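You operate a simulated robot arm through the tools that you are given. There is no shell and no other tool.

You run a simulated two-armed robot. Do the job below in one go: nothing can be reset, and whatever is moved stays where it is left.

JOB
Load the yellow paint into the viscometer and test it at 60 rpm.
Fine: leave the can loaded, the sliding tray in, the head down and the dial at that speed. Test no other can.

It is judged by the outcome, as a careful person would: the job done as asked, and still so three seconds after it is handed in. It fails if anything else is knocked over, pushed out of place, dropped, spilled or broken.

ROBOT AND FRAMES
Two 7-joint arms with fingered hands on one trunk that stands fixed in place. Base frame: the origin is at the foot of the trunk, x ahead of it, y to its left, z up; the work surface is at about z = 880. Units: mm, degrees, N and s.
The left shoulder is at [81, 241, 1467], the right one opposite. Each reaches about 1128 mm from its shoulder. Payload 4.9 kg a hand.
Tool frame (each hand has its own): the origin (TCP) lies between the finger pads and is the grasp point; the fingertips stand 32 mm ahead of it; z points along the fingers, y is the line along which they close. The gripper opens to 200 mm; its body begins 89 mm behind the TCP. The gripper is a hand of 4 fingers: y runs from the thumb to the fingers, the wrist lies at [0, 0, -267] in the tool frame.
Orientation is that of the tool frame in the base frame, as a unit quaternion [w, x, y, z]. With the fingers straight down and closing along the base's y, the tool's x points along the base's -x, its y along +y and its z along -z.

CONTROLS
- The arms move only by the tool step_arm. It takes "left_targets", "right_targets" or both (then of equal length, played together; a hand with none holds still); each is one flat list of numbers, 6 for each row, row after row: the shift along the tool's x, y, z in units of 30 mm (1.0 is 30 mm), then the turn, a rotation vector about the tool's x, y, z in units of 4 degrees (1.0 is 4 degrees). In form: [dx, dy, dz, wx, wy, wz, dx, dy, dz, wx, wy, wz, ...]. A call has 1 to 20 rows; each row shifts and turns the commanded pose from where the row before left it, along the tool's axes as they then stand. A call with a number of a shift or a turn outside -1 to 1 is refused whole. Rows are played at 5 a second. More than 50 mm and 8.6 degrees between two rows, and nothing of the call is played. Where a pose cannot be reached the arm comes as near as it can. A force on the tool above 40 N (or 10 N above the force at the start of the call, whichever is more), or a blocked arm, ends the call early, and 0.2 s more pass. In this call time passes only in rows, and 0.2 s behind the last. The reply holds the time, the measured pose of the TCP, the force on the tool along the base axes, the opening and the grip force, in the units named above and with some noise, with the torque about the TCP (base axes, N m) and any sound that the robot's microphone picked up.
- Cameras (640 x 400 px; columns grow to the right, rows downward): "scene" is now at [104.4, -38.1, 1633]; the picture's right is [-0.47, -0.88, 0.00], its down [-0.58, 0.31, -0.75] and it looks along [0.66, -0.35, -0.66] (base axes); focal length 372 px, centre (320, 200). "left" rides on the left gripper at [-69, -69, -116] in its tool frame; the picture's right is [0.71, -0.71, 0.00], its down [0.54, 0.54, -0.64] and it looks along [0.46, 0.45, 0.77] (tool axes); focal length 226 px, centre (320, 200). "right" rides on the right gripper at [69, -69, -116] in its tool frame; the picture's right is [0.71, 0.71, 0.00], its down [-0.54, 0.54, -0.64] and it looks along [-0.45, 0.45, 0.77] (tool axes); focal length 226 px, centre (320, 200). There is no depth. A picture from a camera that has moved, and an enlarged one, comes with that camera's place and axes in the base frame and with its lens.
- capture(camera): a new picture of that camera. It takes no simulated time.
- lift_body(by): slides the trunk up (or, below 0, down) by that many mm; the arms and the scene camera ride with it, the base frame stays. It gives what a move gives, with no picture.
- move_fingers(finger1, finger2, finger3, thumb_bend, hand): sets how far each is bent, from 0 (flat) to 1 (curled in); at 0.3 the hand is open as for a grip, at 0.7 the pads meet at the TCP. One left out holds its place. A second passes; each finger stops where it meets its share of the squeeze, and holds until it gets a number again. It is the only way to open and close the hand. It gives what a move gives, with no picture; readings hold the bend of each and the force on the fingers (four entries, about 0 where the hand has none), thumb and palm.
- pan_tilt(pan, tilt): turns the head with the scene camera to pan (to the left, within 86 degrees either way) and tilt (down, from -29 to 69), counted from straight ahead of the robot. It gives what a move gives.
- zoom(camera, box): a new picture of the part [left, top, right, bottom] of that camera's present view, enlarged. It takes no simulated time.
- finish_job(): hands the job in; it is judged then, once.

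Places have to be worked out from the pictures, the camera data and where the tool is seen. Open the grippers and draw the arms clear of the work before you hand the job in, unless the task says otherwise.

The tools are called after ">>>" by a JSON object that holds its "fn" and its "kwargs". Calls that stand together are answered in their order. step_arm: Moves the arms, as the interface text tells. Its arguments: {"type":"object","properties":{"left_targets":{"type":"array"},"right_targets":{"type":"array"}},"required":[]} The other tools are called the same way: lift_body (by) moves the trunk up or down; move_fingers (finger1, finger2, finger3, thumb_bend, hand) moves the fingers one by one; pan_tilt (pan, tilt) turns the head that bears the scene camera; capture (camera) takes a picture; zoom (camera, box) takes an enlarged picture of a part of a camera's view; finish_job () hands the job in.

At the start:

```text
time_s: 0.0
left_tool_pos: [584.2, 34.9, 1254.6]
left_tcp_rot: [-0.001, 0.001, 1.0, 0.0]
left_wrist_force: [0.6, -0.8, 0.2]
left_ft_torque: [-0.03, 0.01, -0.02]
left_grip_width: 199.8
left_finger_force: 0.0
left_shape: jaw
left_bend: [0.3, 0.3, 0.3, 0.3]
left_finger forces: [0.1, 0.0, 0.1, 0.0, 0.0, 0.0]
right_tool_pos: [566.2, -583.4, 1254.3]
right_tcp_rot: [-0.001, 0.001, 1.0, -0.001]
right_wrist_force: [-1.3, 0.5, 0.0]
right_ft_torque: [0.0, 0.02, -0.03]
right_grip_width: 199.9
right_finger_force: 0.1
right_shape: jaw
right_bend: [0.3, 0.3, 0.3, 0.3]
right_finger forces: [0.0, 0.0, 0.0, 0.1, 0.0, 0.0]
trunk travel left (down, up): [-375.0, 465.0]
head pan, tilt (commanded): [-27.9, 41.3]
```

scene: 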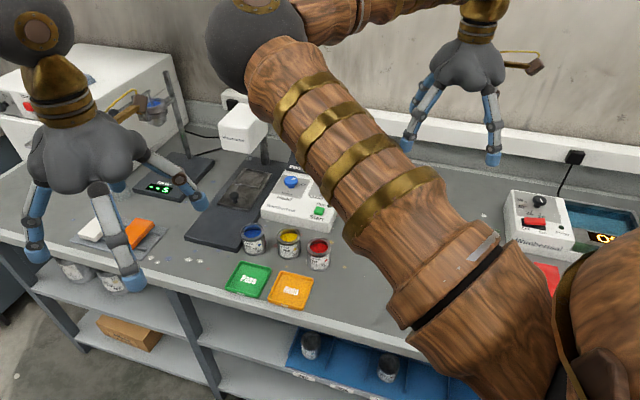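
right: 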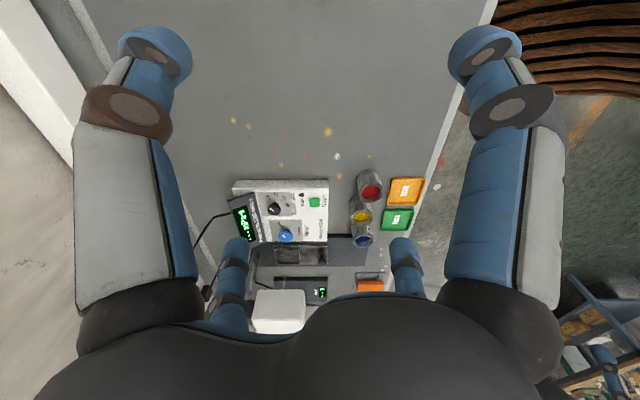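
left: 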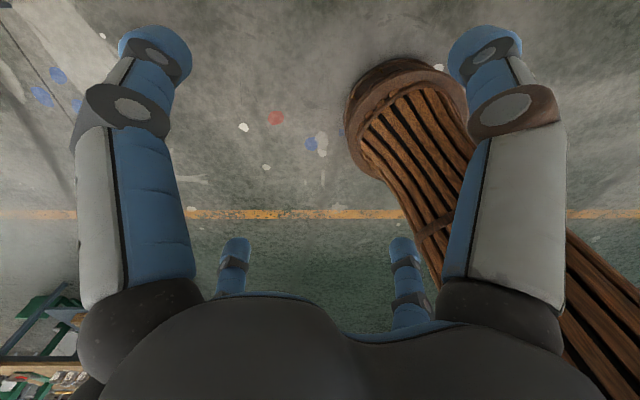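

I see a viscometer (white head on a stand with a dark tray and a control box with knobs) and three cans (blue, yellow, red) in front. I zoom in for details.

>>> {"fn": "zoom", "kwargs": {"camera": "scene", "box": [180, 80, 350, 320]}}

>>> {"fn": "zoom", "kwargs": {"camera": "scene", "box": [200, 140, 350, 235]}}

>>> {"fn": "zoom", "kwargs": {"camera": "right", "box": [200, 160, 440, 310]}}

```text
1.67 times, centred on (265, 200) of scene
camera zoom: at [104.4, -38.1, 1633.0], right [-0.47, -0.88, 0.0], down [-0.58, 0.31, -0.75], along [0.66, -0.35, -0.66], focal length 621 px, centre (412, 200)
```

zoom: 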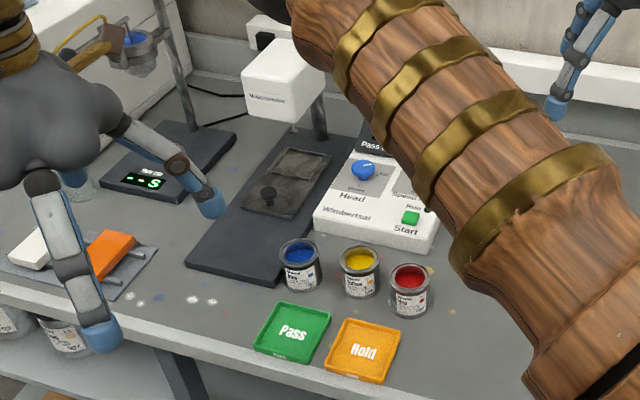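

```text
4.21 times, centred on (275, 188) of scene
camera zoom: at [104.4, -38.1, 1633.0], right [-0.47, -0.88, 0.0], down [-0.58, 0.31, -0.75], along [0.66, -0.35, -0.66], focal length 1568 px, centre (510, 253)
```

zoom: 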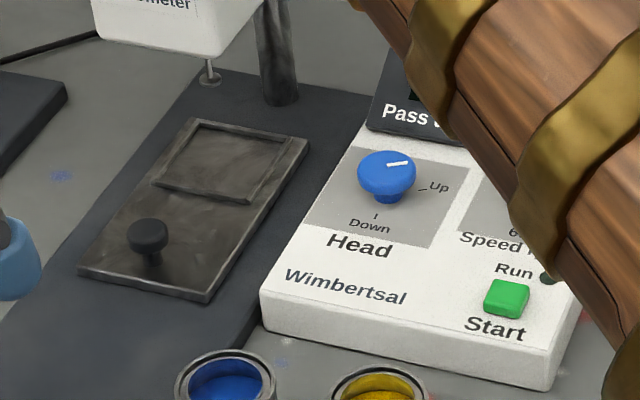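

```text
2.67 times, centred on (320, 235) of right
camera zoom: at [496.1, -652.4, 1370.1], right [-0.71, 0.71, 0.0], down [0.54, 0.54, 0.64], along [0.45, 0.45, -0.77], focal length 603 px, centre (320, 107)
```

zoom: 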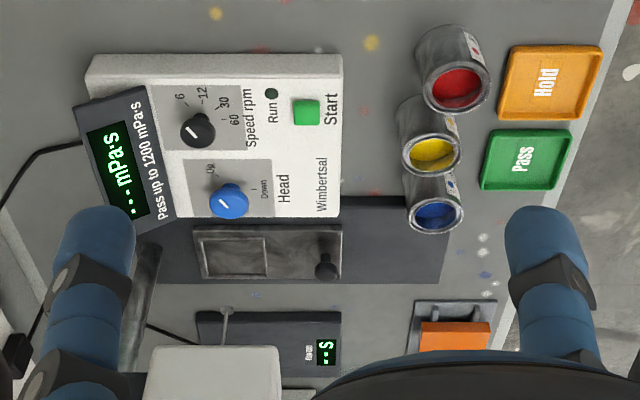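

Three cans stand diagonally in front of the viscometer. The tray seems to be in, with the head up and the spindle directly over the recess near (1022,-280). I'll move the left hand clear to the left and bring the right hand camera closer for a better look.

>>> {"fn": "step_arm", "kwargs": {"left_targets": [0.3, 1, 0, 0, 0, 0, 0.3, 1, 0, 0, 0, 0, 0.3, 1, 0, 0, 0, 0, 0.3, 1, 0, 0, 0, 0, 0.3, 1, 0, 0, 0, 0, 0.3, 1, 0, 0, 0, 0, 0.3, 1, 0, 0, 0, 0, 0.3, 1, 0, 0, 0, 0, 0.3, 1, 0, 0, 0, 0, 0.3, 1, 0, 0, 0, 0], "right_targets": [-1, 0.4, 0, 0, 0, 0, -1, 0.4, 0, 0, 0, 0, -1, 0.4, 0, 0, 0, 0, -1, 0.4, 0, 0, 0, 0, -1, 0.4, 0, 0, 0, 0, -1, 0.4, 0, 0, 0, 0, -1, 0.4, 0, 0, 0, 0, -1, 0.4, 0, 0, 0, 0, -1, 0.4, 0, 0, 0, 0, -1, 0.4, 0, 0, 0, 0]}}

```text
time_s: 2.2
left_tool_pos: [496.2, 335.3, 1254.8]
left_tcp_rot: [0.0, 0.001, 1.0, -0.001]
left_wrist_force: [0.1, 0.8, 0.3]
left_ft_torque: [0.0, -0.02, 0.0]
left_grip_width: 199.8
left_finger_force: 0.0
left_shape: jaw
left_bend: [0.3, 0.3, 0.3, 0.3]
left_finger forces: [0.0, 0.0, 0.0, 0.1, 0.0, 0.0]
right_tool_pos: [864.9, -462.5, 1254.2]
right_tcp_rot: [-0.001, 0.001, 1.0, -0.001]
right_wrist_force: [0.3, -0.9, 0.7]
right_ft_torque: [-0.03, 0.02, 0.0]
right_grip_width: 200.1
right_finger_force: 0.1
right_shape: jaw
right_bend: [0.3, 0.3, 0.3, 0.3]
right_finger forces: [0.0, 0.0, 0.0, 0.1, 0.0, 0.0]
trunk travel left (down, up): [-375.0, 465.0]
head pan, tilt (commanded): [-27.9, 41.3]
```

The arms moved as commanded. I take new pictures.

>>> {"fn": "capture", "kwargs": {"camera": "scene"}}

>>> {"fn": "capture", "kwargs": {"camera": "right"}}

>>> {"fn": "zoom", "kwargs": {"camera": "right", "box": [200, 60, 440, 300]}}

```text
taken
camera scene: at [104.1, -37.2, 1633.1], right [-0.47, -0.88, 0.0], down [-0.58, 0.31, -0.75], along [0.66, -0.35, -0.66], focal length 372 px, centre (320, 200)
```

scene: 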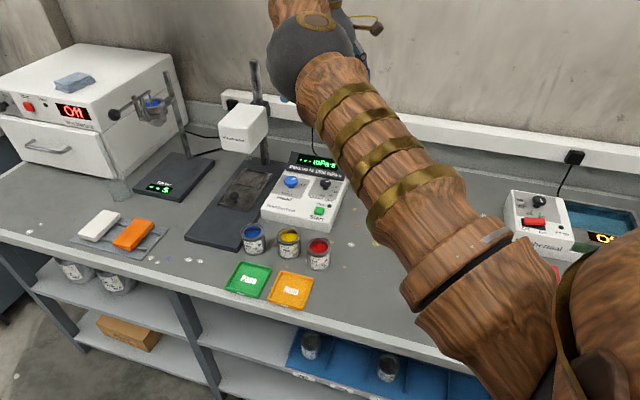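

```text
taken
camera right: at [795.7, -531.5, 1370.0], right [-0.71, 0.71, 0.0], down [0.54, 0.54, 0.64], along [0.46, 0.45, -0.77], focal length 226 px, centre (320, 200)
```

right: 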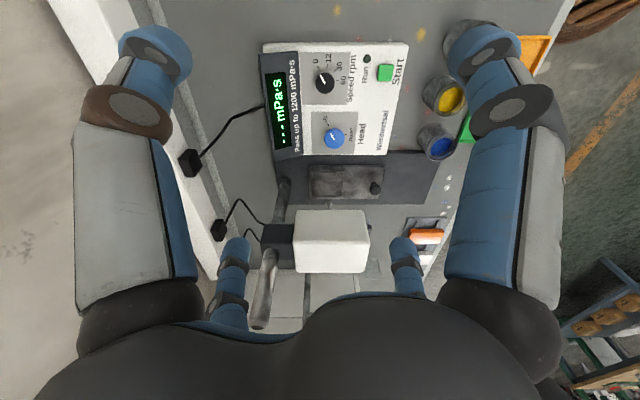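

```text
1.67 times, centred on (320, 180) of right
camera zoom: at [795.7, -531.5, 1370.0], right [-0.71, 0.71, 0.0], down [0.54, 0.54, 0.64], along [0.46, 0.45, -0.77], focal length 377 px, centre (320, 233)
```

zoom: 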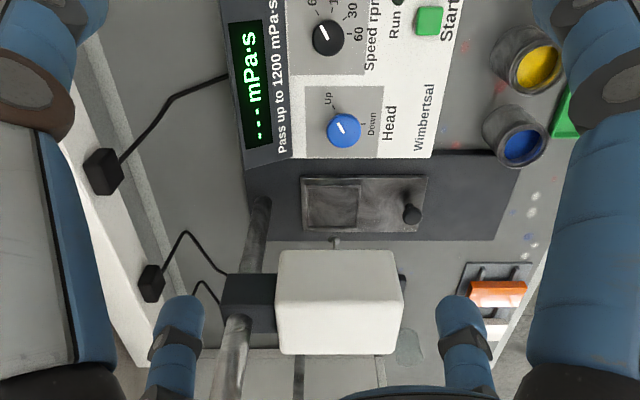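

The scene view is clear now; I zoom in on the instrument and cans.

>>> {"fn": "zoom", "kwargs": {"camera": "scene", "box": [250, 150, 360, 220]}}

>>> {"fn": "zoom", "kwargs": {"camera": "scene", "box": [180, 90, 340, 190]}}

>>> {"fn": "zoom", "kwargs": {"camera": "scene", "box": [215, 210, 345, 310]}}

>>> {"fn": "zoom", "kwargs": {"camera": "right", "box": [250, 30, 470, 210]}}

```text
5.71 times, centred on (305, 185) of scene
camera zoom: at [104.1, -37.2, 1633.1], right [-0.47, -0.88, 0.0], down [-0.58, 0.31, -0.75], along [0.66, -0.35, -0.66], focal length 2128 px, centre (406, 286)
```

zoom: 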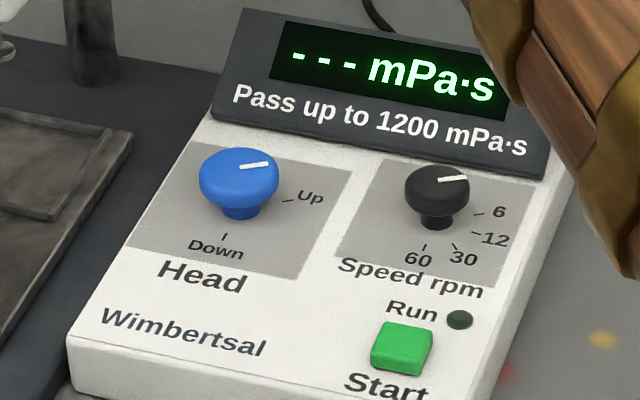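

```text
4.00 times, centred on (260, 140) of scene
camera zoom: at [104.1, -37.2, 1633.1], right [-0.47, -0.88, 0.0], down [-0.58, 0.31, -0.75], along [0.66, -0.35, -0.66], focal length 1490 px, centre (560, 440)
```

zoom: 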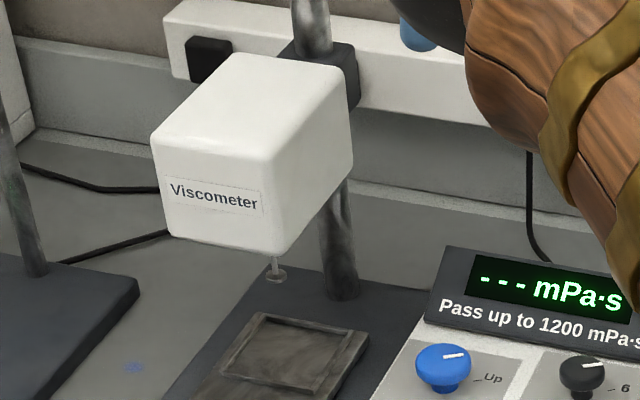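

```text
4.00 times, centred on (280, 260) of scene
camera zoom: at [104.1, -37.2, 1633.1], right [-0.47, -0.88, 0.0], down [-0.58, 0.31, -0.75], along [0.66, -0.35, -0.66], focal length 1490 px, centre (480, -40)
```

zoom: 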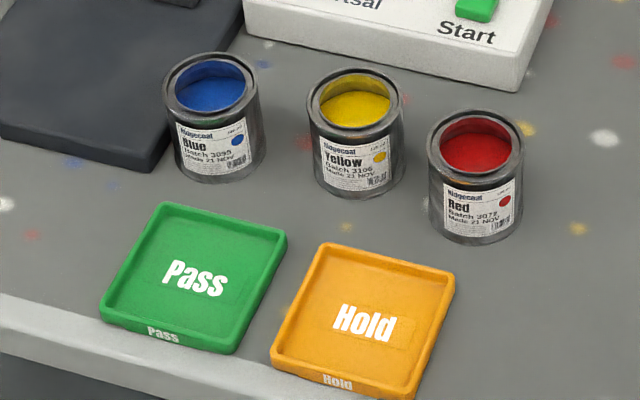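

```text
2.22 times, centred on (360, 120) of right
camera zoom: at [795.7, -531.5, 1370.0], right [-0.71, 0.71, 0.0], down [0.54, 0.54, 0.64], along [0.46, 0.45, -0.77], focal length 502 px, centre (231, 378)
```

zoom: 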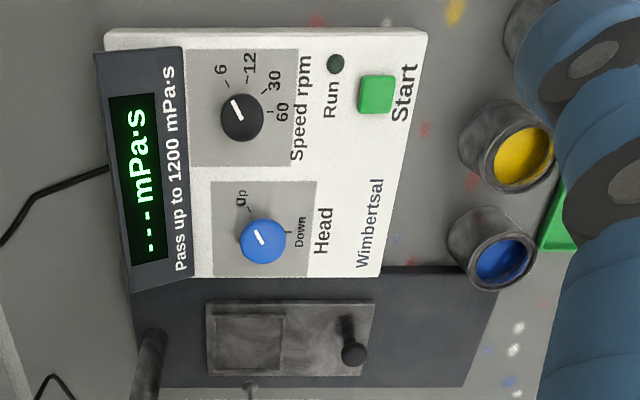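

The speed dial is at "6" and the head knob is at "Up"; both need about 90° clockwise. Next I test which finger is which on the right hand by bending finger1 and looking.

>>> {"fn": "move_fingers", "kwargs": {"hand": "right", "finger1": 0.6}}

>>> {"fn": "capture", "kwargs": {"camera": "right"}}

>>> {"fn": "move_fingers", "kwargs": {"hand": "right", "finger2": 0.6}}

>>> {"fn": "capture", "kwargs": {"camera": "right"}}

```text
time_s: 3.2
left_tool_pos: [496.4, 334.0, 1255.8]
left_tcp_rot: [0.0, 0.002, 1.0, 0.001]
left_wrist_force: [0.2, -0.7, -0.1]
left_ft_torque: [-0.02, -0.02, 0.02]
left_grip_width: 199.9
left_finger_force: 0.0
left_shape: jaw
left_bend: [0.3, 0.3, 0.3, 0.3]
left_finger forces: [0.1, 0.1, 0.0, 0.0, 0.0, 0.0]
right_tool_pos: [865.1, -463.3, 1253.3]
right_tcp_rot: [0.0, 0.001, 1.0, -0.001]
right_wrist_force: [-0.2, 0.6, -1.0]
right_ft_torque: [-0.02, -0.02, 0.02]
right_grip_width: 99.9
right_finger_force: 0.0
right_shape: fingers
right_bend: [0.6, 0.3, 0.3, 0.3]
right_finger forces: [0.0, 0.0, 0.0, 0.0, 0.0, 0.0]
trunk travel left (down, up): [-375.0, 465.0]
head pan, tilt (commanded): [-27.9, 41.3]
```

```text
taken
camera right: at [796.3, -531.9, 1369.5], right [-0.71, 0.71, 0.0], down [0.54, 0.54, 0.64], along [0.45, 0.45, -0.77], focal length 226 px, centre (320, 200)
```

right: 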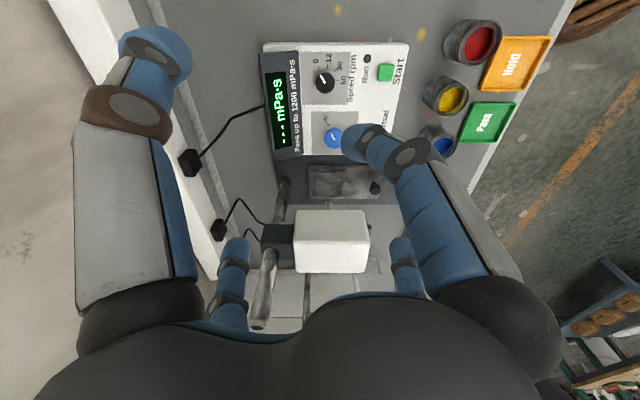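

```text
time_s: 4.2
left_tool_pos: [496.4, 333.6, 1255.1]
left_tcp_rot: [0.0, 0.001, 1.0, 0.0]
left_wrist_force: [0.2, 0.0, -1.1]
left_ft_torque: [-0.03, -0.04, -0.03]
left_grip_width: 200.1
left_finger_force: 0.1
left_shape: jaw
left_bend: [0.3, 0.3, 0.3, 0.3]
left_finger forces: [0.0, 0.1, 0.0, 0.0, 0.0, 0.0]
right_tool_pos: [865.4, -463.0, 1253.5]
right_tcp_rot: [0.0, 0.001, 1.0, 0.0]
right_wrist_force: [-0.6, -0.5, -0.3]
right_ft_torque: [-0.01, 0.0, 0.03]
right_grip_width: 100.3
right_finger_force: 0.0
right_shape: fingers
right_bend: [0.6, 0.6, 0.3, 0.3]
right_finger forces: [0.0, 0.1, 0.1, 0.0, 0.1, 0.0]
trunk travel left (down, up): [-375.0, 465.0]
head pan, tilt (commanded): [-27.9, 41.3]
```

```text
taken
camera right: at [796.2, -532.0, 1369.5], right [-0.71, 0.71, 0.0], down [0.54, 0.54, 0.64], along [0.45, 0.45, -0.77], focal length 226 px, centre (320, 200)
```

right: 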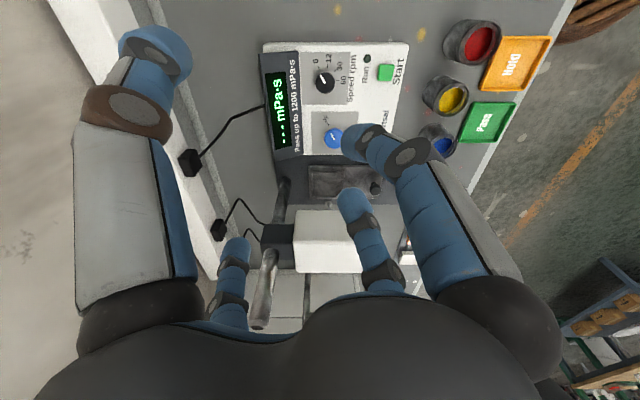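

The finger layout is clear now: finger1 is at +x, finger2 at +y, finger3 at -x and the thumb at -y of the tool. I reopen the hand, then back off from the head, tilt 20° so the palm leans away from it, and move over the tray line in front of the head.

>>> {"fn": "move_fingers", "kwargs": {"hand": "right", "finger1": 0.3, "finger2": 0.3}}

>>> {"fn": "step_arm", "kwargs": {"right_targets": [0.752, 0.658, 0, 0, 0, 0, 0.752, 0.658, 0, 0, 0, 0, 0.752, 0.658, 0, 0, 0, 0, 0.752, 0.658, 0, 0, 0, 0, 0.752, 0.658, 0, 0, 0, 0, 0, 0, 0, 0.658, -0.752, 0, 0, 0, 0, 0.658, -0.752, 0, 0, 0, 0, 0.658, -0.752, 0, 0, 0, 0, 0.658, -0.752, 0, 0, 0, 0, 0.658, -0.752, 0, -0.658, 0.752, 0, 0, 0, 0, -0.658, 0.752, 0, 0, 0, 0, -0.658, 0.752, 0, 0, 0, 0, -0.658, 0.752, 0, 0, 0, 0, -0.658, 0.752, 0, 0, 0, 0, -0.658, 0.752, 0, 0, 0, 0, -0.658, 0.752, 0, 0, 0, 0, -0.658, 0.752, 0, 0, 0, 0]}}

>>> {"fn": "capture", "kwargs": {"camera": "right"}}

>>> {"fn": "capture", "kwargs": {"camera": "scene"}}

```text
time_s: 5.2
left_tool_pos: [496.0, 334.9, 1255.4]
left_tcp_rot: [0.0, 0.001, 1.0, -0.001]
left_wrist_force: [-0.1, -0.4, -0.8]
left_ft_torque: [-0.02, 0.04, 0.02]
left_grip_width: 199.9
left_finger_force: 0.1
left_shape: jaw
left_bend: [0.3, 0.3, 0.3, 0.3]
left_finger forces: [0.0, 0.0, 0.1, 0.0, 0.0, 0.0]
right_tool_pos: [865.9, -464.1, 1253.5]
right_tcp_rot: [0.0, 0.001, 1.0, 0.0]
right_wrist_force: [-0.3, -0.2, -0.6]
right_ft_torque: [-0.03, -0.01, 0.04]
right_grip_width: 139.6
right_finger_force: 0.1
right_shape: fingers
right_bend: [0.3, 0.3, 0.3, 0.3]
right_finger forces: [0.0, 0.1, 0.0, 0.1, 0.0, 0.1]
trunk travel left (down, up): [-375.0, 465.0]
head pan, tilt (commanded): [-27.9, 41.3]
```

```text
time_s: 9.0
left_tool_pos: [497.4, 335.0, 1253.9]
left_tcp_rot: [0.0, 0.002, 1.0, -0.001]
left_wrist_force: [0.4, 0.0, 0.9]
left_ft_torque: [0.0, 0.0, 0.0]
left_grip_width: 199.8
left_finger_force: 0.1
left_shape: jaw
left_bend: [0.3, 0.3, 0.3, 0.3]
left_finger forces: [0.1, 0.0, 0.0, 0.0, 0.0, 0.0]
right_tool_pos: [912.0, -184.1, 1254.0]
right_tcp_rot: [0.131, 0.002, 0.985, -0.116]
right_wrist_force: [0.1, -0.6, 0.1]
right_ft_torque: [0.02, -0.01, -0.02]
right_grip_width: 140.0
right_finger_force: 0.0
right_shape: fingers
right_bend: [0.3, 0.3, 0.3, 0.3]
right_finger forces: [0.0, 0.1, 0.1, 0.0, 0.2, 0.1]
trunk travel left (down, up): [-375.0, 465.0]
head pan, tilt (commanded): [-27.9, 41.3]
```

```text
taken
camera right: at [812.9, -226.4, 1360.8], right [-0.66, 0.67, -0.34], down [0.38, 0.69, 0.62], along [0.65, 0.28, -0.71], focal length 226 px, centre (320, 200)
```

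right: 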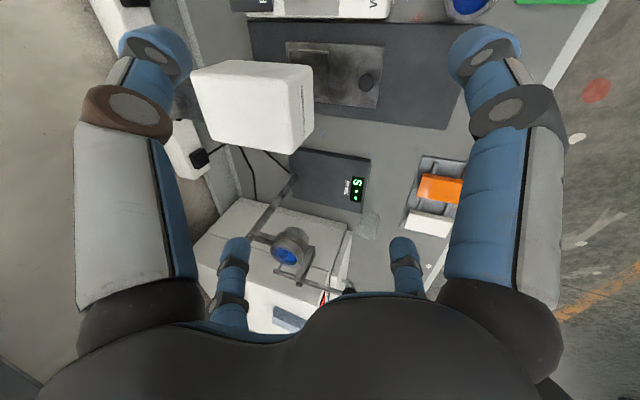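

```text
taken
camera scene: at [105.4, -37.5, 1633.0], right [-0.47, -0.88, 0.0], down [-0.58, 0.31, -0.75], along [0.66, -0.35, -0.66], focal length 372 px, centre (320, 200)
```

scene: 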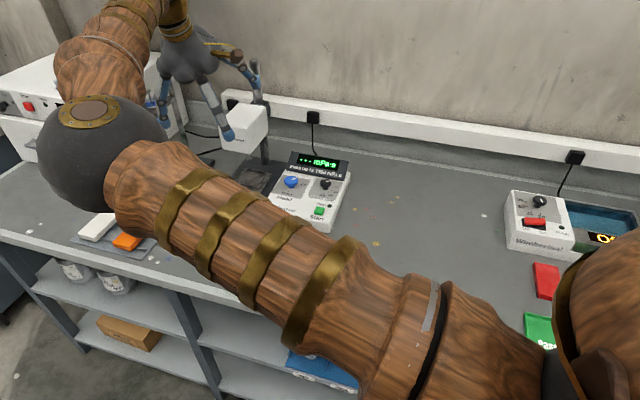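

The hand is now above and in front of the tray, tilted away from the head. I zoom the right camera view on the tray and instrument to refine positions.

>>> {"fn": "zoom", "kwargs": {"camera": "right", "box": [240, 20, 480, 170]}}

>>> {"fn": "zoom", "kwargs": {"camera": "scene", "box": [200, 80, 360, 240]}}

```text
2.67 times, centred on (360, 95) of right
camera zoom: at [812.9, -226.4, 1360.8], right [-0.66, 0.67, -0.34], down [0.38, 0.69, 0.62], along [0.65, 0.28, -0.71], focal length 603 px, centre (213, 480)
```

zoom: 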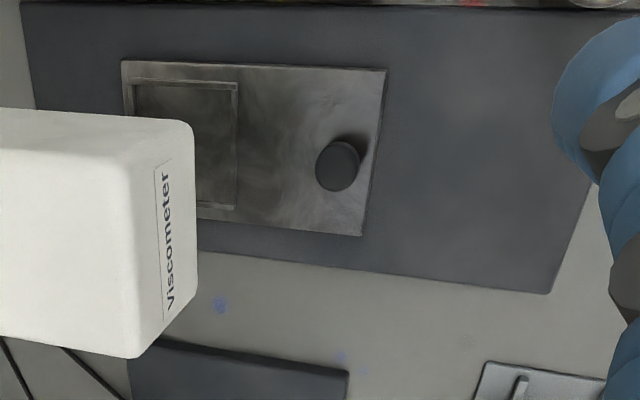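

```text
2.50 times, centred on (280, 160) of scene
camera zoom: at [105.4, -37.5, 1633.0], right [-0.47, -0.88, 0.0], down [-0.58, 0.31, -0.75], along [0.66, -0.35, -0.66], focal length 931 px, centre (420, 300)
```

zoom: 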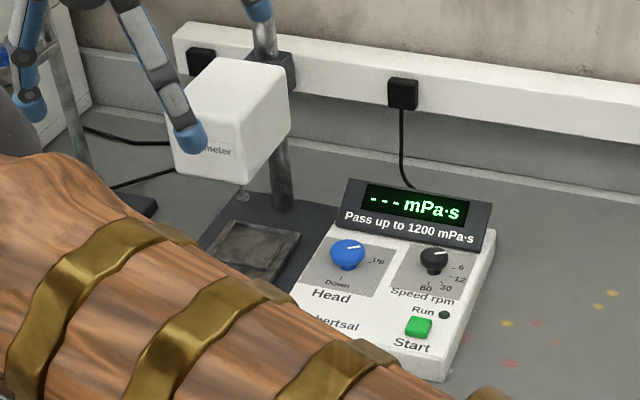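

The right camera puts the tray knob at about (937,-202) with its top near z=935, and the tray can slide out about 130 mm. I half-close the fingers and descend to z≈1010 above the knob for a check.

>>> {"fn": "move_fingers", "kwargs": {"hand": "right", "finger1": 0.5, "finger2": 0.5, "finger3": 0.5, "thumb_bend": 0.5}}

>>> {"fn": "step_arm", "kwargs": {"right_targets": [0.1452, 0.1415, 0.888, 0, 0, 0, 0.1452, 0.1415, 0.888, 0, 0, 0, 0.1452, 0.1415, 0.888, 0, 0, 0, 0.1452, 0.1415, 0.888, 0, 0, 0, 0.1452, 0.1415, 0.888, 0, 0, 0, 0.1452, 0.1415, 0.888, 0, 0, 0, 0.1452, 0.1415, 0.888, 0, 0, 0, 0.1452, 0.1415, 0.888, 0, 0, 0, 0.1452, 0.1415, 0.888, 0, 0, 0]}}

>>> {"fn": "capture", "kwargs": {"camera": "right"}}

>>> {"fn": "capture", "kwargs": {"camera": "scene"}}

```text
time_s: 10.0
left_tool_pos: [495.7, 334.5, 1254.9]
left_tcp_rot: [0.001, 0.0, 1.0, 0.0]
left_wrist_force: [0.7, 1.0, -0.3]
left_ft_torque: [-0.01, 0.07, 0.0]
left_grip_width: 200.0
left_finger_force: 0.1
left_shape: jaw
left_bend: [0.3, 0.3, 0.3, 0.3]
left_finger forces: [0.0, 0.0, 0.0, 0.0, 0.0, 0.0]
right_tool_pos: [909.9, -184.2, 1253.9]
right_tcp_rot: [0.13, 0.0, 0.985, -0.115]
right_wrist_force: [-0.4, 0.5, 1.4]
right_ft_torque: [0.03, -0.01, -0.01]
right_grip_width: 69.7
right_finger_force: 0.2
right_shape: fingers
right_bend: [0.5, 0.5, 0.5, 0.5]
right_finger forces: [0.1, 0.0, 0.1, 0.0, 0.1, 0.0]
trunk travel left (down, up): [-375.0, 465.0]
head pan, tilt (commanded): [-27.9, 41.3]
```

```text
time_s: 12.0
left_tool_pos: [496.2, 333.9, 1254.6]
left_tcp_rot: [-0.001, 0.0, 1.0, 0.0]
left_wrist_force: [0.7, 0.8, -0.4]
left_ft_torque: [0.03, 0.03, 0.02]
left_grip_width: 200.1
left_finger_force: 0.1
left_shape: jaw
left_bend: [0.3, 0.3, 0.3, 0.3]
left_finger forces: [0.0, 0.0, 0.1, 0.1, 0.1, 0.0]
right_tool_pos: [934.6, -203.9, 1008.9]
right_tcp_rot: [0.13, 0.001, 0.985, -0.114]
right_wrist_force: [-0.4, 0.9, -0.7]
right_ft_torque: [-0.04, 0.04, 0.1]
right_grip_width: 69.3
right_finger_force: 1.1
right_shape: fingers
right_bend: [0.5, 0.5, 0.51, 0.5]
right_finger forces: [0.0, 0.0, 2.0, 0.0, 0.0, 0.0]
trunk travel left (down, up): [-375.0, 465.0]
head pan, tilt (commanded): [-27.9, 41.3]
```

```text
taken
camera right: at [836.7, -246.8, 1115.4], right [-0.66, 0.67, -0.34], down [0.37, 0.69, 0.62], along [0.65, 0.28, -0.71], focal length 226 px, centre (320, 200)
```

right: 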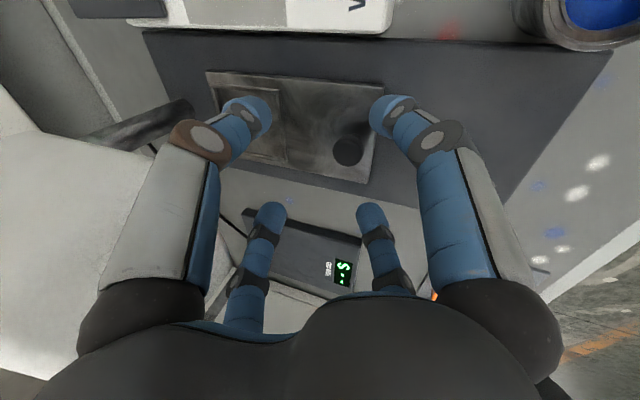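

```text
taken
camera scene: at [105.5, -38.4, 1633.0], right [-0.47, -0.88, 0.0], down [-0.58, 0.31, -0.75], along [0.66, -0.35, -0.66], focal length 372 px, centre (320, 200)
```

scene: 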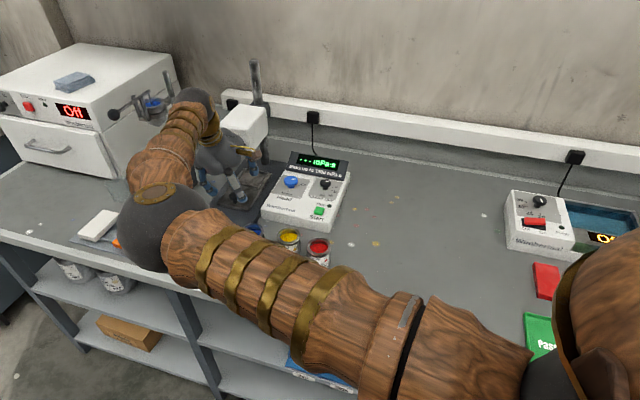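

Finger3 reads about 2 N. Its knuckle is probably brushing the head's lower front edge, so I back straight off 22 mm and then descend partway clear of the head.

>>> {"fn": "step_arm", "kwargs": {"right_targets": [0.517, 0.4535, -0.251, 0, 0, 0]}}

>>> {"fn": "capture", "kwargs": {"camera": "right"}}

>>> {"fn": "zoom", "kwargs": {"camera": "scene", "box": [170, 80, 350, 230]}}

```text
time_s: 12.4
left_tool_pos: [495.9, 335.6, 1254.7]
left_tcp_rot: [-0.001, 0.001, 1.0, -0.001]
left_wrist_force: [-0.6, 0.4, -0.4]
left_ft_torque: [-0.02, -0.01, -0.03]
left_grip_width: 199.9
left_finger_force: 0.0
left_shape: jaw
left_bend: [0.3, 0.3, 0.3, 0.3]
left_finger forces: [0.0, 0.0, 0.1, 0.0, 0.0, 0.1]
right_tool_pos: [916.4, -187.8, 1010.7]
right_tcp_rot: [0.13, 0.001, 0.985, -0.116]
right_wrist_force: [0.2, -0.4, 0.1]
right_ft_torque: [0.02, -0.04, 0.01]
right_grip_width: 69.3
right_finger_force: 0.1
right_shape: fingers
right_bend: [0.5, 0.5, 0.5, 0.5]
right_finger forces: [0.0, 0.1, 0.0, 0.0, 0.1, 0.1]
trunk travel left (down, up): [-375.0, 465.0]
head pan, tilt (commanded): [-27.9, 41.3]
```

```text
taken
camera right: at [818.1, -230.5, 1117.7], right [-0.66, 0.67, -0.34], down [0.37, 0.69, 0.62], along [0.65, 0.28, -0.71], focal length 226 px, centre (320, 200)
```

right: 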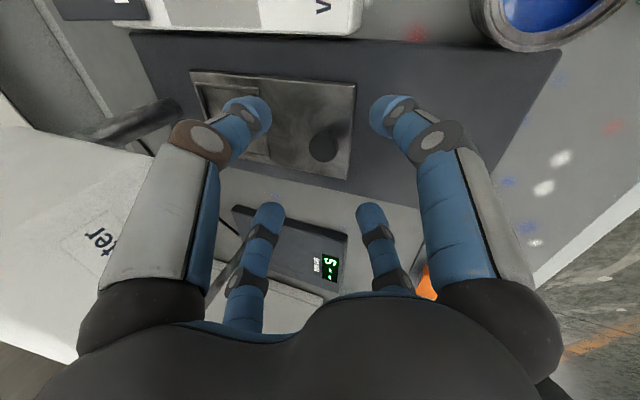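

```text
2.67 times, centred on (260, 155) of scene
camera zoom: at [102.8, -35.8, 1633.2], right [-0.47, -0.88, 0.0], down [-0.58, 0.31, -0.75], along [0.66, -0.35, -0.66], focal length 993 px, centre (480, 320)
```

zoom: 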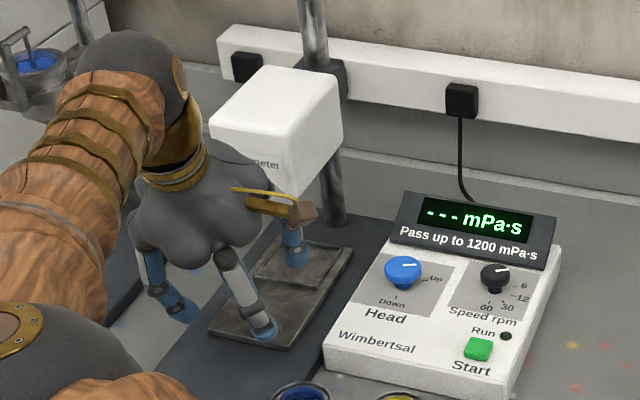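

The contact cleared and the head is undisturbed. Now I descend to z≈963 and move forward so the fingers surround the tray knob.

>>> {"fn": "step_arm", "kwargs": {"right_targets": [0.117, 0.143, 0.501, 0, 0, 0, 0.117, 0.143, 0.501, 0, 0, 0, 0.117, 0.143, 0.501, 0, 0, 0, -0.295, -0.258, 0.143, 0, 0, 0, -0.295, -0.258, 0.143, 0, 0, 0]}}

>>> {"fn": "capture", "kwargs": {"camera": "right"}}

>>> {"fn": "zoom", "kwargs": {"camera": "scene", "box": [170, 110, 350, 230]}}

```text
time_s: 13.6
left_tool_pos: [494.9, 334.0, 1254.5]
left_tcp_rot: [0.0, 0.0, 1.0, 0.0]
left_wrist_force: [-0.4, 0.0, 0.1]
left_ft_torque: [0.03, 0.01, 0.02]
left_grip_width: 200.2
left_finger_force: 0.0
left_shape: jaw
left_bend: [0.3, 0.3, 0.3, 0.3]
left_finger forces: [0.1, 0.1, 0.1, 0.0, 0.0, 0.1]
right_tool_pos: [938.8, -201.5, 961.3]
right_tcp_rot: [0.131, 0.001, 0.985, -0.114]
right_wrist_force: [-0.1, -0.4, -0.2]
right_ft_torque: [0.03, 0.03, -0.01]
right_grip_width: 69.7
right_finger_force: 0.3
right_shape: fingers
right_bend: [0.5, 0.5, 0.5, 0.5]
right_finger forces: [0.4, 0.0, 0.0, 0.1, 0.0, 0.0]
trunk travel left (down, up): [-375.0, 465.0]
head pan, tilt (commanded): [-27.9, 41.3]
```

```text
taken
camera right: at [839.9, -245.4, 1068.9], right [-0.66, 0.67, -0.34], down [0.37, 0.69, 0.62], along [0.65, 0.28, -0.71], focal length 226 px, centre (320, 200)
```

right: 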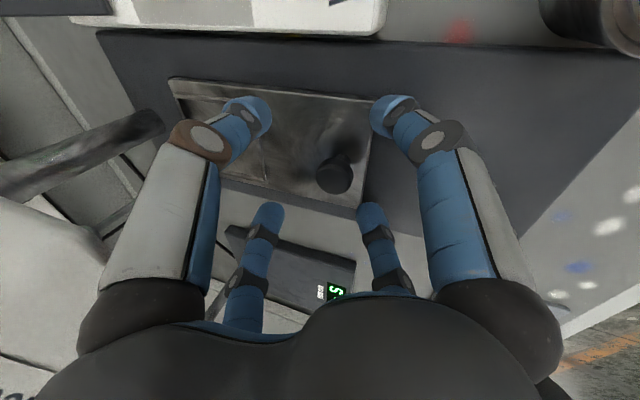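

```text
3.33 times, centred on (260, 170) of scene
camera zoom: at [104.5, -38.3, 1633.0], right [-0.47, -0.88, 0.0], down [-0.58, 0.31, -0.75], along [0.66, -0.35, -0.66], focal length 1241 px, centre (520, 300)
```

zoom: 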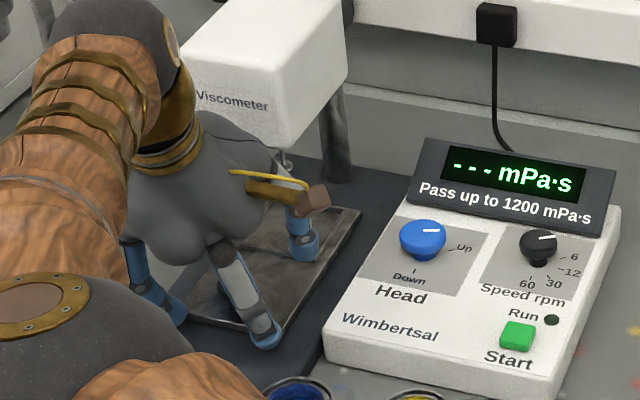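

The knob is between the fingers. I look closer at the fingertips against the tray surface before closing.

>>> {"fn": "zoom", "kwargs": {"camera": "scene", "box": [205, 160, 275, 215]}}

>>> {"fn": "zoom", "kwargs": {"camera": "right", "box": [220, 80, 440, 240]}}

```text
7.27 times, centred on (240, 188) of scene
camera zoom: at [104.5, -38.3, 1633.0], right [-0.47, -0.88, 0.0], down [-0.58, 0.31, -0.75], along [0.66, -0.35, -0.66], focal length 2708 px, centre (902, 291)
```

zoom: 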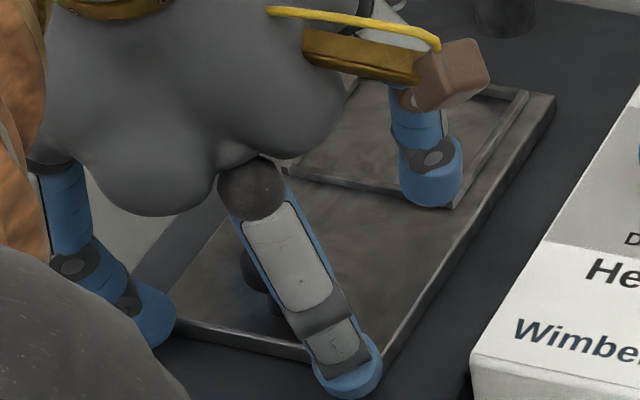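

```text
2.50 times, centred on (330, 160) of right
camera zoom: at [839.9, -245.4, 1068.9], right [-0.66, 0.67, -0.34], down [0.37, 0.69, 0.62], along [0.65, 0.28, -0.71], focal length 565 px, centre (295, 300)
```

zoom: 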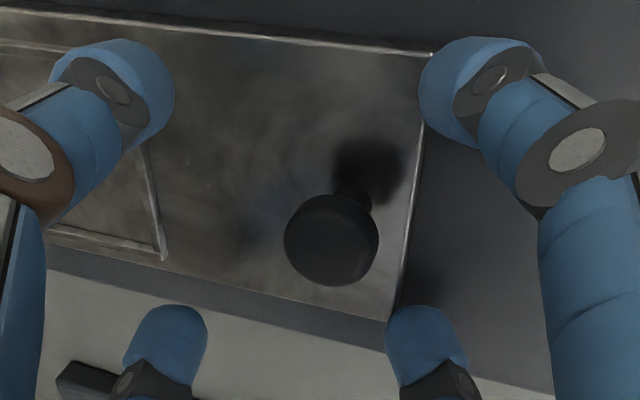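

The tilt puts the front fingertips much lower than the back ones. I reduce it to 10° (the hand is low enough to stay under and clear of the head) and centre on the knob.

>>> {"fn": "step_arm", "kwargs": {"right_targets": [0, 0, 0, -0.658, 0.752, 0, 0, 0, 0, -0.658, 0.752, 0, 0.148, 0.13, -0.035, -0.329, 0.376, 0]}}

>>> {"fn": "move_fingers", "kwargs": {"hand": "right", "finger1": 0.6, "finger2": 0.6, "finger3": 0.6, "thumb_bend": 0.6}}

>>> {"fn": "zoom", "kwargs": {"camera": "right", "box": [220, 80, 440, 240]}}

>>> {"fn": "zoom", "kwargs": {"camera": "scene", "box": [180, 110, 290, 220]}}

```text
time_s: 14.4
left_tool_pos: [496.6, 335.3, 1255.1]
left_tcp_rot: [0.0, 0.0, 1.0, -0.001]
left_wrist_force: [-0.5, 0.6, 0.2]
left_ft_torque: [-0.01, -0.01, -0.01]
left_grip_width: 200.0
left_finger_force: 0.1
left_shape: jaw
left_bend: [0.3, 0.3, 0.3, 0.3]
left_finger forces: [0.1, 0.0, 0.0, 0.0, 0.1, 0.1]
right_tool_pos: [933.0, -197.1, 962.5]
right_tcp_rot: [0.065, 0.001, 0.996, -0.058]
right_wrist_force: [-0.2, -0.3, 0.7]
right_ft_torque: [0.0, -0.02, -0.04]
right_grip_width: 69.2
right_finger_force: 0.1
right_shape: fingers
right_bend: [0.5, 0.5, 0.5, 0.5]
right_finger forces: [0.0, 0.0, 0.0, 0.1, 0.0, 0.1]
trunk travel left (down, up): [-375.0, 465.0]
head pan, tilt (commanded): [-27.9, 41.3]
```

```text
time_s: 15.4
left_tool_pos: [496.8, 334.8, 1254.9]
left_tcp_rot: [0.0, 0.001, 1.0, -0.001]
left_wrist_force: [0.0, 0.0, 0.6]
left_ft_torque: [0.01, -0.01, -0.01]
left_grip_width: 199.9
left_finger_force: 0.0
left_shape: jaw
left_bend: [0.3, 0.3, 0.3, 0.3]
left_finger forces: [0.1, 0.0, 0.1, 0.0, 0.1, 0.0]
right_tool_pos: [932.5, -198.9, 962.2]
right_tcp_rot: [0.065, 0.0, 0.996, -0.057]
right_wrist_force: [0.3, 0.2, 0.5]
right_ft_torque: [0.01, -0.02, 0.0]
right_grip_width: 33.5
right_finger_force: 0.1
right_shape: fingers
right_bend: [0.6, 0.6, 0.6, 0.6]
right_finger forces: [0.0, 0.0, 0.1, 0.1, 0.0, 0.0]
trunk travel left (down, up): [-375.0, 465.0]
head pan, tilt (commanded): [-27.9, 41.3]
```

```text
2.50 times, centred on (330, 160) of right
camera zoom: at [849.8, -254.1, 1075.3], right [-0.7, 0.7, -0.17], down [0.46, 0.62, 0.64], along [0.55, 0.37, -0.75], focal length 565 px, centre (295, 300)
```

zoom: 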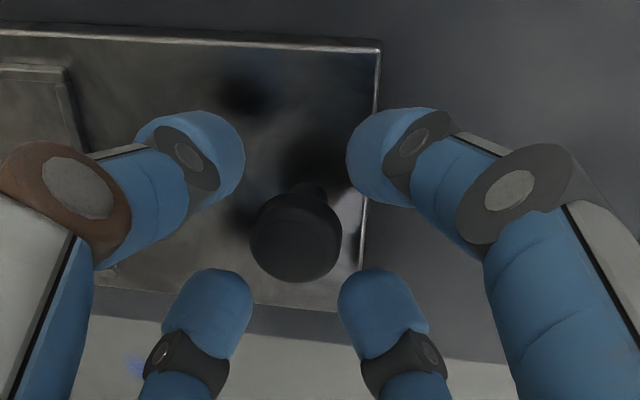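

```text
3.64 times, centred on (235, 165) of scene
camera zoom: at [104.4, -38.0, 1633.0], right [-0.47, -0.88, 0.0], down [-0.58, 0.31, -0.75], along [0.66, -0.35, -0.66], focal length 1354 px, centre (629, 327)
```

zoom: 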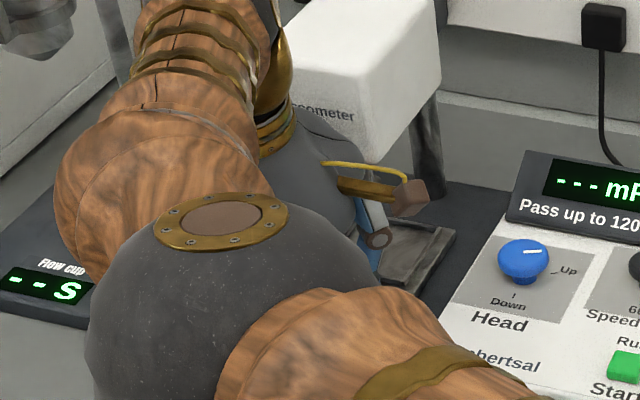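

The knob is centred between all four fingertips. I lower about 12 mm so the tips straddle the cap, watching the force.

>>> {"fn": "step_arm", "kwargs": {"right_targets": [0.026, 0.023, 0.197, 0, 0, 0, 0.026, 0.023, 0.197, 0, 0, 0]}}

>>> {"fn": "zoom", "kwargs": {"camera": "right", "box": [220, 80, 440, 240]}}

```text
time_s: 16.0
left_tool_pos: [492.5, 336.4, 1256.1]
left_tcp_rot: [0.001, 0.0, 1.0, -0.001]
left_wrist_force: [-0.2, -0.5, 0.9]
left_ft_torque: [0.02, -0.04, 0.0]
left_grip_width: 200.1
left_finger_force: 0.0
left_shape: jaw
left_bend: [0.3, 0.3, 0.3, 0.3]
left_finger forces: [0.0, 0.0, 0.1, 0.0, 0.0, 0.0]
right_tool_pos: [930.9, -198.5, 953.9]
right_tcp_rot: [0.067, 0.0, 0.996, -0.058]
right_wrist_force: [-5.1, 2.0, 17.6]
right_ft_torque: [0.12, 0.52, -0.06]
right_grip_width: 31.7
right_finger_force: 10.0
right_shape: fingers
right_bend: [0.6, 0.6, 0.6, 0.6]
right_finger forces: [14.9, 4.0, 0.0, 0.1, 0.1, 0.0]
trunk travel left (down, up): [-375.0, 465.0]
head pan, tilt (commanded): [-27.9, 41.3]
```

```text
2.50 times, centred on (330, 160) of right
camera zoom: at [847.3, -253.3, 1067.3], right [-0.69, 0.7, -0.18], down [0.45, 0.62, 0.64], along [0.56, 0.37, -0.75], focal length 565 px, centre (295, 300)
```

zoom: 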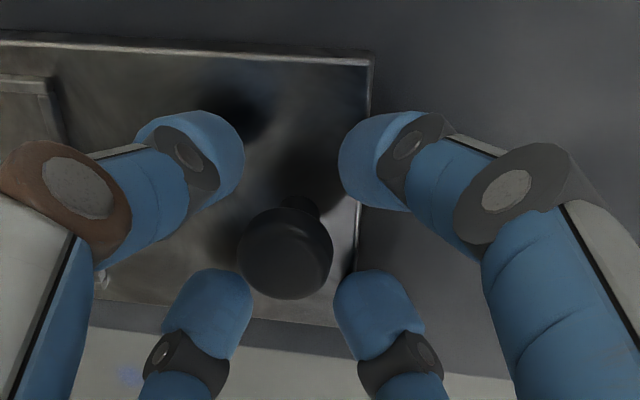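

The front fingertips touched the tray plate at about z=954. I raise 5 mm and then close gently around the knob cap.

>>> {"fn": "step_arm", "kwargs": {"right_targets": [-0.022, -0.019, -0.164, 0, 0, 0]}}

>>> {"fn": "move_fingers", "kwargs": {"hand": "right", "finger1": 0.64, "finger2": 0.64, "finger3": 0.64, "thumb_bend": 0.64}}

>>> {"fn": "zoom", "kwargs": {"camera": "right", "box": [220, 80, 440, 240]}}

```text
time_s: 16.4
left_tool_pos: [496.5, 334.6, 1254.8]
left_tcp_rot: [0.0, 0.001, 1.0, -0.001]
left_wrist_force: [-0.3, 0.3, 0.3]
left_ft_torque: [0.02, 0.01, -0.01]
left_grip_width: 200.1
left_finger_force: 0.1
left_shape: jaw
left_bend: [0.3, 0.3, 0.3, 0.3]
left_finger forces: [0.1, 0.1, 0.0, 0.0, 0.0, 0.0]
right_tool_pos: [933.1, -198.2, 955.4]
right_tcp_rot: [0.065, 0.001, 0.996, -0.057]
right_wrist_force: [-2.3, 0.8, 5.8]
right_ft_torque: [-0.02, 0.26, -0.08]
right_grip_width: 32.8
right_finger_force: 3.1
right_shape: fingers
right_bend: [0.6, 0.6, 0.6, 0.6]
right_finger forces: [6.3, 0.1, 0.0, 0.1, 0.1, 0.1]
trunk travel left (down, up): [-375.0, 465.0]
head pan, tilt (commanded): [-27.9, 41.3]
```

```text
time_s: 17.4
left_tool_pos: [497.2, 335.2, 1254.5]
left_tcp_rot: [0.0, 0.0, 1.0, 0.0]
left_wrist_force: [-0.3, 0.2, 0.0]
left_ft_torque: [-0.01, -0.01, -0.01]
left_grip_width: 199.9
left_finger_force: 0.1
left_shape: jaw
left_bend: [0.3, 0.3, 0.3, 0.3]
left_finger forces: [0.0, 0.0, 0.0, 0.0, 0.0, 0.1]
right_tool_pos: [934.4, -199.2, 954.0]
right_tcp_rot: [0.065, 0.0, 0.996, -0.057]
right_wrist_force: [0.0, 0.1, 1.2]
right_ft_torque: [-0.01, -0.01, -0.04]
right_grip_width: 19.6
right_finger_force: 0.0
right_shape: fingers
right_bend: [0.64, 0.64, 0.64, 0.64]
right_finger forces: [0.0, 0.0, 0.0, 0.1, 0.1, 0.0]
trunk travel left (down, up): [-375.0, 465.0]
head pan, tilt (commanded): [-27.9, 41.3]
```

```text
2.50 times, centred on (330, 160) of right
camera zoom: at [850.1, -254.6, 1068.0], right [-0.7, 0.7, -0.17], down [0.46, 0.62, 0.64], along [0.55, 0.37, -0.75], focal length 565 px, centre (295, 300)
```

zoom: 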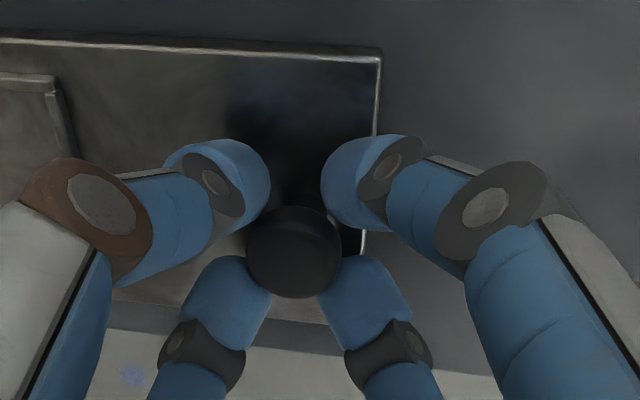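

The fingertips now hug the stem under the cap with no load. I close a bit more for a light pinch.

>>> {"fn": "move_fingers", "kwargs": {"hand": "right", "finger1": 0.67, "finger2": 0.67, "finger3": 0.67, "thumb_bend": 0.67}}

>>> {"fn": "zoom", "kwargs": {"camera": "right", "box": [220, 80, 440, 240]}}

```text
time_s: 18.4
left_tool_pos: [496.2, 332.8, 1255.1]
left_tcp_rot: [0.0, 0.001, 1.0, 0.0]
left_wrist_force: [-0.4, -0.8, 0.6]
left_ft_torque: [0.01, -0.02, 0.01]
left_grip_width: 200.0
left_finger_force: 0.0
left_shape: jaw
left_bend: [0.3, 0.3, 0.3, 0.3]
left_finger forces: [0.0, 0.0, 0.1, 0.0, 0.0, 0.0]
right_tool_pos: [934.2, -199.8, 953.8]
right_tcp_rot: [0.065, 0.0, 0.996, -0.057]
right_wrist_force: [-0.5, -1.0, -1.4]
right_ft_torque: [-0.05, -0.02, -0.02]
right_grip_width: 15.4
right_finger_force: 4.6
right_shape: fingers
right_bend: [0.65, 0.65, 0.65, 0.66]
right_finger forces: [2.1, 2.2, 2.2, 0.0, 3.5, 0.0]
trunk travel left (down, up): [-375.0, 465.0]
head pan, tilt (commanded): [-27.9, 41.3]
```

```text
2.50 times, centred on (330, 160) of right
camera zoom: at [850.0, -254.8, 1068.1], right [-0.7, 0.7, -0.17], down [0.46, 0.62, 0.64], along [0.55, 0.37, -0.75], focal length 565 px, centre (295, 300)
```

zoom: 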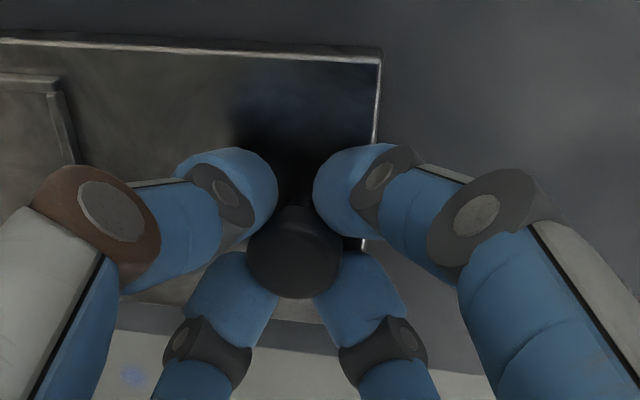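

All four fingers grip the knob lightly. I pull the tray out 60 mm along its slide.

>>> {"fn": "step_arm", "kwargs": {"right_targets": [0.296, 0.259, -0.0694, 0, 0, 0, 0.296, 0.259, -0.0694, 0, 0, 0, 0.296, 0.259, -0.0694, 0, 0, 0, 0.296, 0.259, -0.0694, 0, 0, 0, 0.296, 0.259, -0.0694, 0, 0, 0]}}

>>> {"fn": "capture", "kwargs": {"camera": "right"}}

>>> {"fn": "capture", "kwargs": {"camera": "scene"}}

```text
time_s: 19.6
left_tool_pos: [496.6, 336.0, 1254.9]
left_tcp_rot: [0.0, 0.0, 1.0, -0.001]
left_wrist_force: [0.2, -0.7, -0.1]
left_ft_torque: [-0.03, 0.0, 0.0]
left_grip_width: 200.0
left_finger_force: 0.1
left_shape: jaw
left_bend: [0.3, 0.3, 0.3, 0.3]
left_finger forces: [0.0, 0.0, 0.0, 0.0, 0.0, 0.0]
right_tool_pos: [888.7, -158.1, 953.8]
right_tcp_rot: [0.066, 0.0, 0.996, -0.057]
right_wrist_force: [4.8, 4.0, -0.6]
right_ft_torque: [0.15, -0.16, 0.07]
right_grip_width: 14.3
right_finger_force: 5.3
right_shape: fingers
right_bend: [0.66, 0.65, 0.65, 0.66]
right_finger forces: [1.6, 3.2, 3.8, 0.0, 1.7, 0.0]
trunk travel left (down, up): [-375.0, 465.0]
head pan, tilt (commanded): [-27.9, 41.3]
```

```text
taken
camera right: at [805.1, -213.2, 1068.0], right [-0.7, 0.7, -0.17], down [0.46, 0.62, 0.64], along [0.55, 0.37, -0.75], focal length 226 px, centre (320, 200)
```

right: 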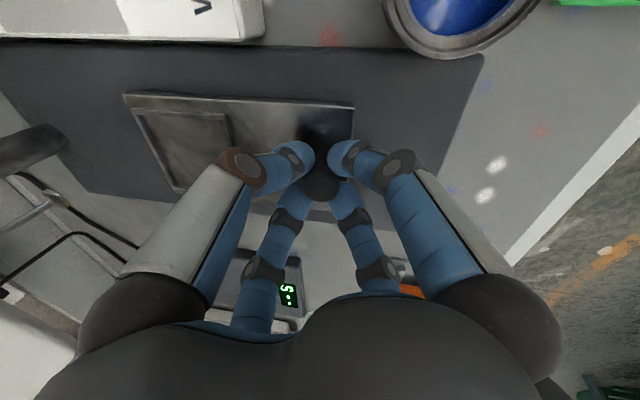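

```text
taken
camera scene: at [104.8, -36.4, 1633.0], right [-0.47, -0.88, 0.0], down [-0.58, 0.31, -0.75], along [0.66, -0.35, -0.66], focal length 372 px, centre (320, 200)
```

scene: 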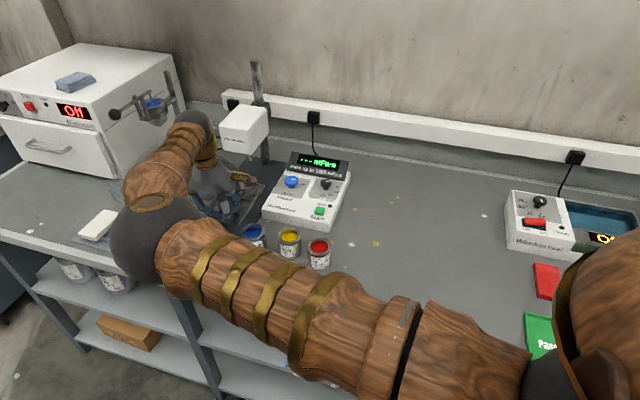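

The tray slides with only a small side force, so its axis is about 1.3° off my estimate. I continue out another 48 mm with that corrected.

>>> {"fn": "step_arm", "kwargs": {"right_targets": [0.275, 0.283, -0.0694, 0, 0, 0, 0.285, 0.2715, -0.0694, 0, 0, 0, 0.285, 0.2715, -0.0694, 0, 0, 0, 0.285, 0.2715, -0.0694, 0, 0, 0]}}

>>> {"fn": "capture", "kwargs": {"camera": "right"}}

```text
time_s: 20.6
left_tool_pos: [496.6, 334.4, 1253.9]
left_tcp_rot: [0.0, 0.0, 1.0, -0.002]
left_wrist_force: [0.8, 0.7, -0.6]
left_ft_torque: [0.0, 0.0, -0.01]
left_grip_width: 199.8
left_finger_force: 0.1
left_shape: jaw
left_bend: [0.3, 0.3, 0.3, 0.3]
left_finger forces: [0.0, 0.0, 0.0, 0.1, 0.0, 0.0]
right_tool_pos: [853.5, -125.0, 954.7]
right_tcp_rot: [0.066, 0.0, 0.996, -0.058]
right_wrist_force: [6.4, 5.5, -1.5]
right_ft_torque: [0.12, -0.19, 0.05]
right_grip_width: 13.1
right_finger_force: 4.7
right_shape: fingers
right_bend: [0.66, 0.65, 0.65, 0.66]
right_finger forces: [1.1, 3.3, 4.2, 0.0, 1.4, 0.0]
trunk travel left (down, up): [-375.0, 465.0]
head pan, tilt (commanded): [-27.9, 41.3]
```

```text
taken
camera right: at [770.4, -180.6, 1067.9], right [-0.69, 0.7, -0.17], down [0.46, 0.62, 0.64], along [0.55, 0.37, -0.75], focal length 226 px, centre (320, 200)
```

right: 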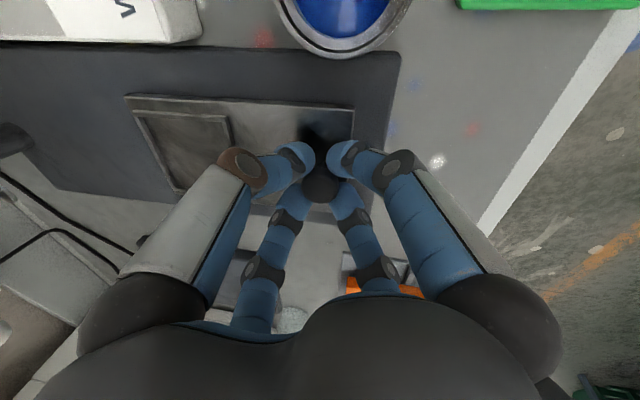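

The tray has come out about 110 mm so far with no end-stop resistance. I correct the side offset and ease it further in small steps.

>>> {"fn": "step_arm", "kwargs": {"right_targets": [0.158, 0.218, -0.046, 0, 0, 0, 0.1907, 0.18, -0.046, 0, 0, 0]}}

```text
time_s: 21.2
left_tool_pos: [496.5, 335.4, 1254.7]
left_tcp_rot: [-0.001, 0.0, 1.0, -0.001]
left_wrist_force: [-0.1, -0.7, -0.6]
left_ft_torque: [-0.02, 0.0, 0.0]
left_grip_width: 199.8
left_finger_force: 0.0
left_shape: jaw
left_bend: [0.3, 0.3, 0.3, 0.3]
left_finger forces: [0.0, 0.0, 0.1, 0.1, 0.1, 0.0]
right_tool_pos: [844.0, -113.0, 954.0]
right_tcp_rot: [0.065, 0.0, 0.996, -0.058]
right_wrist_force: [2.5, 2.0, -0.5]
right_ft_torque: [0.07, -0.09, 0.03]
right_grip_width: 12.7
right_finger_force: 4.5
right_shape: fingers
right_bend: [0.66, 0.65, 0.65, 0.66]
right_finger forces: [1.7, 2.7, 3.2, 0.1, 2.0, 0.1]
trunk travel left (down, up): [-375.0, 465.0]
head pan, tilt (commanded): [-27.9, 41.3]
```

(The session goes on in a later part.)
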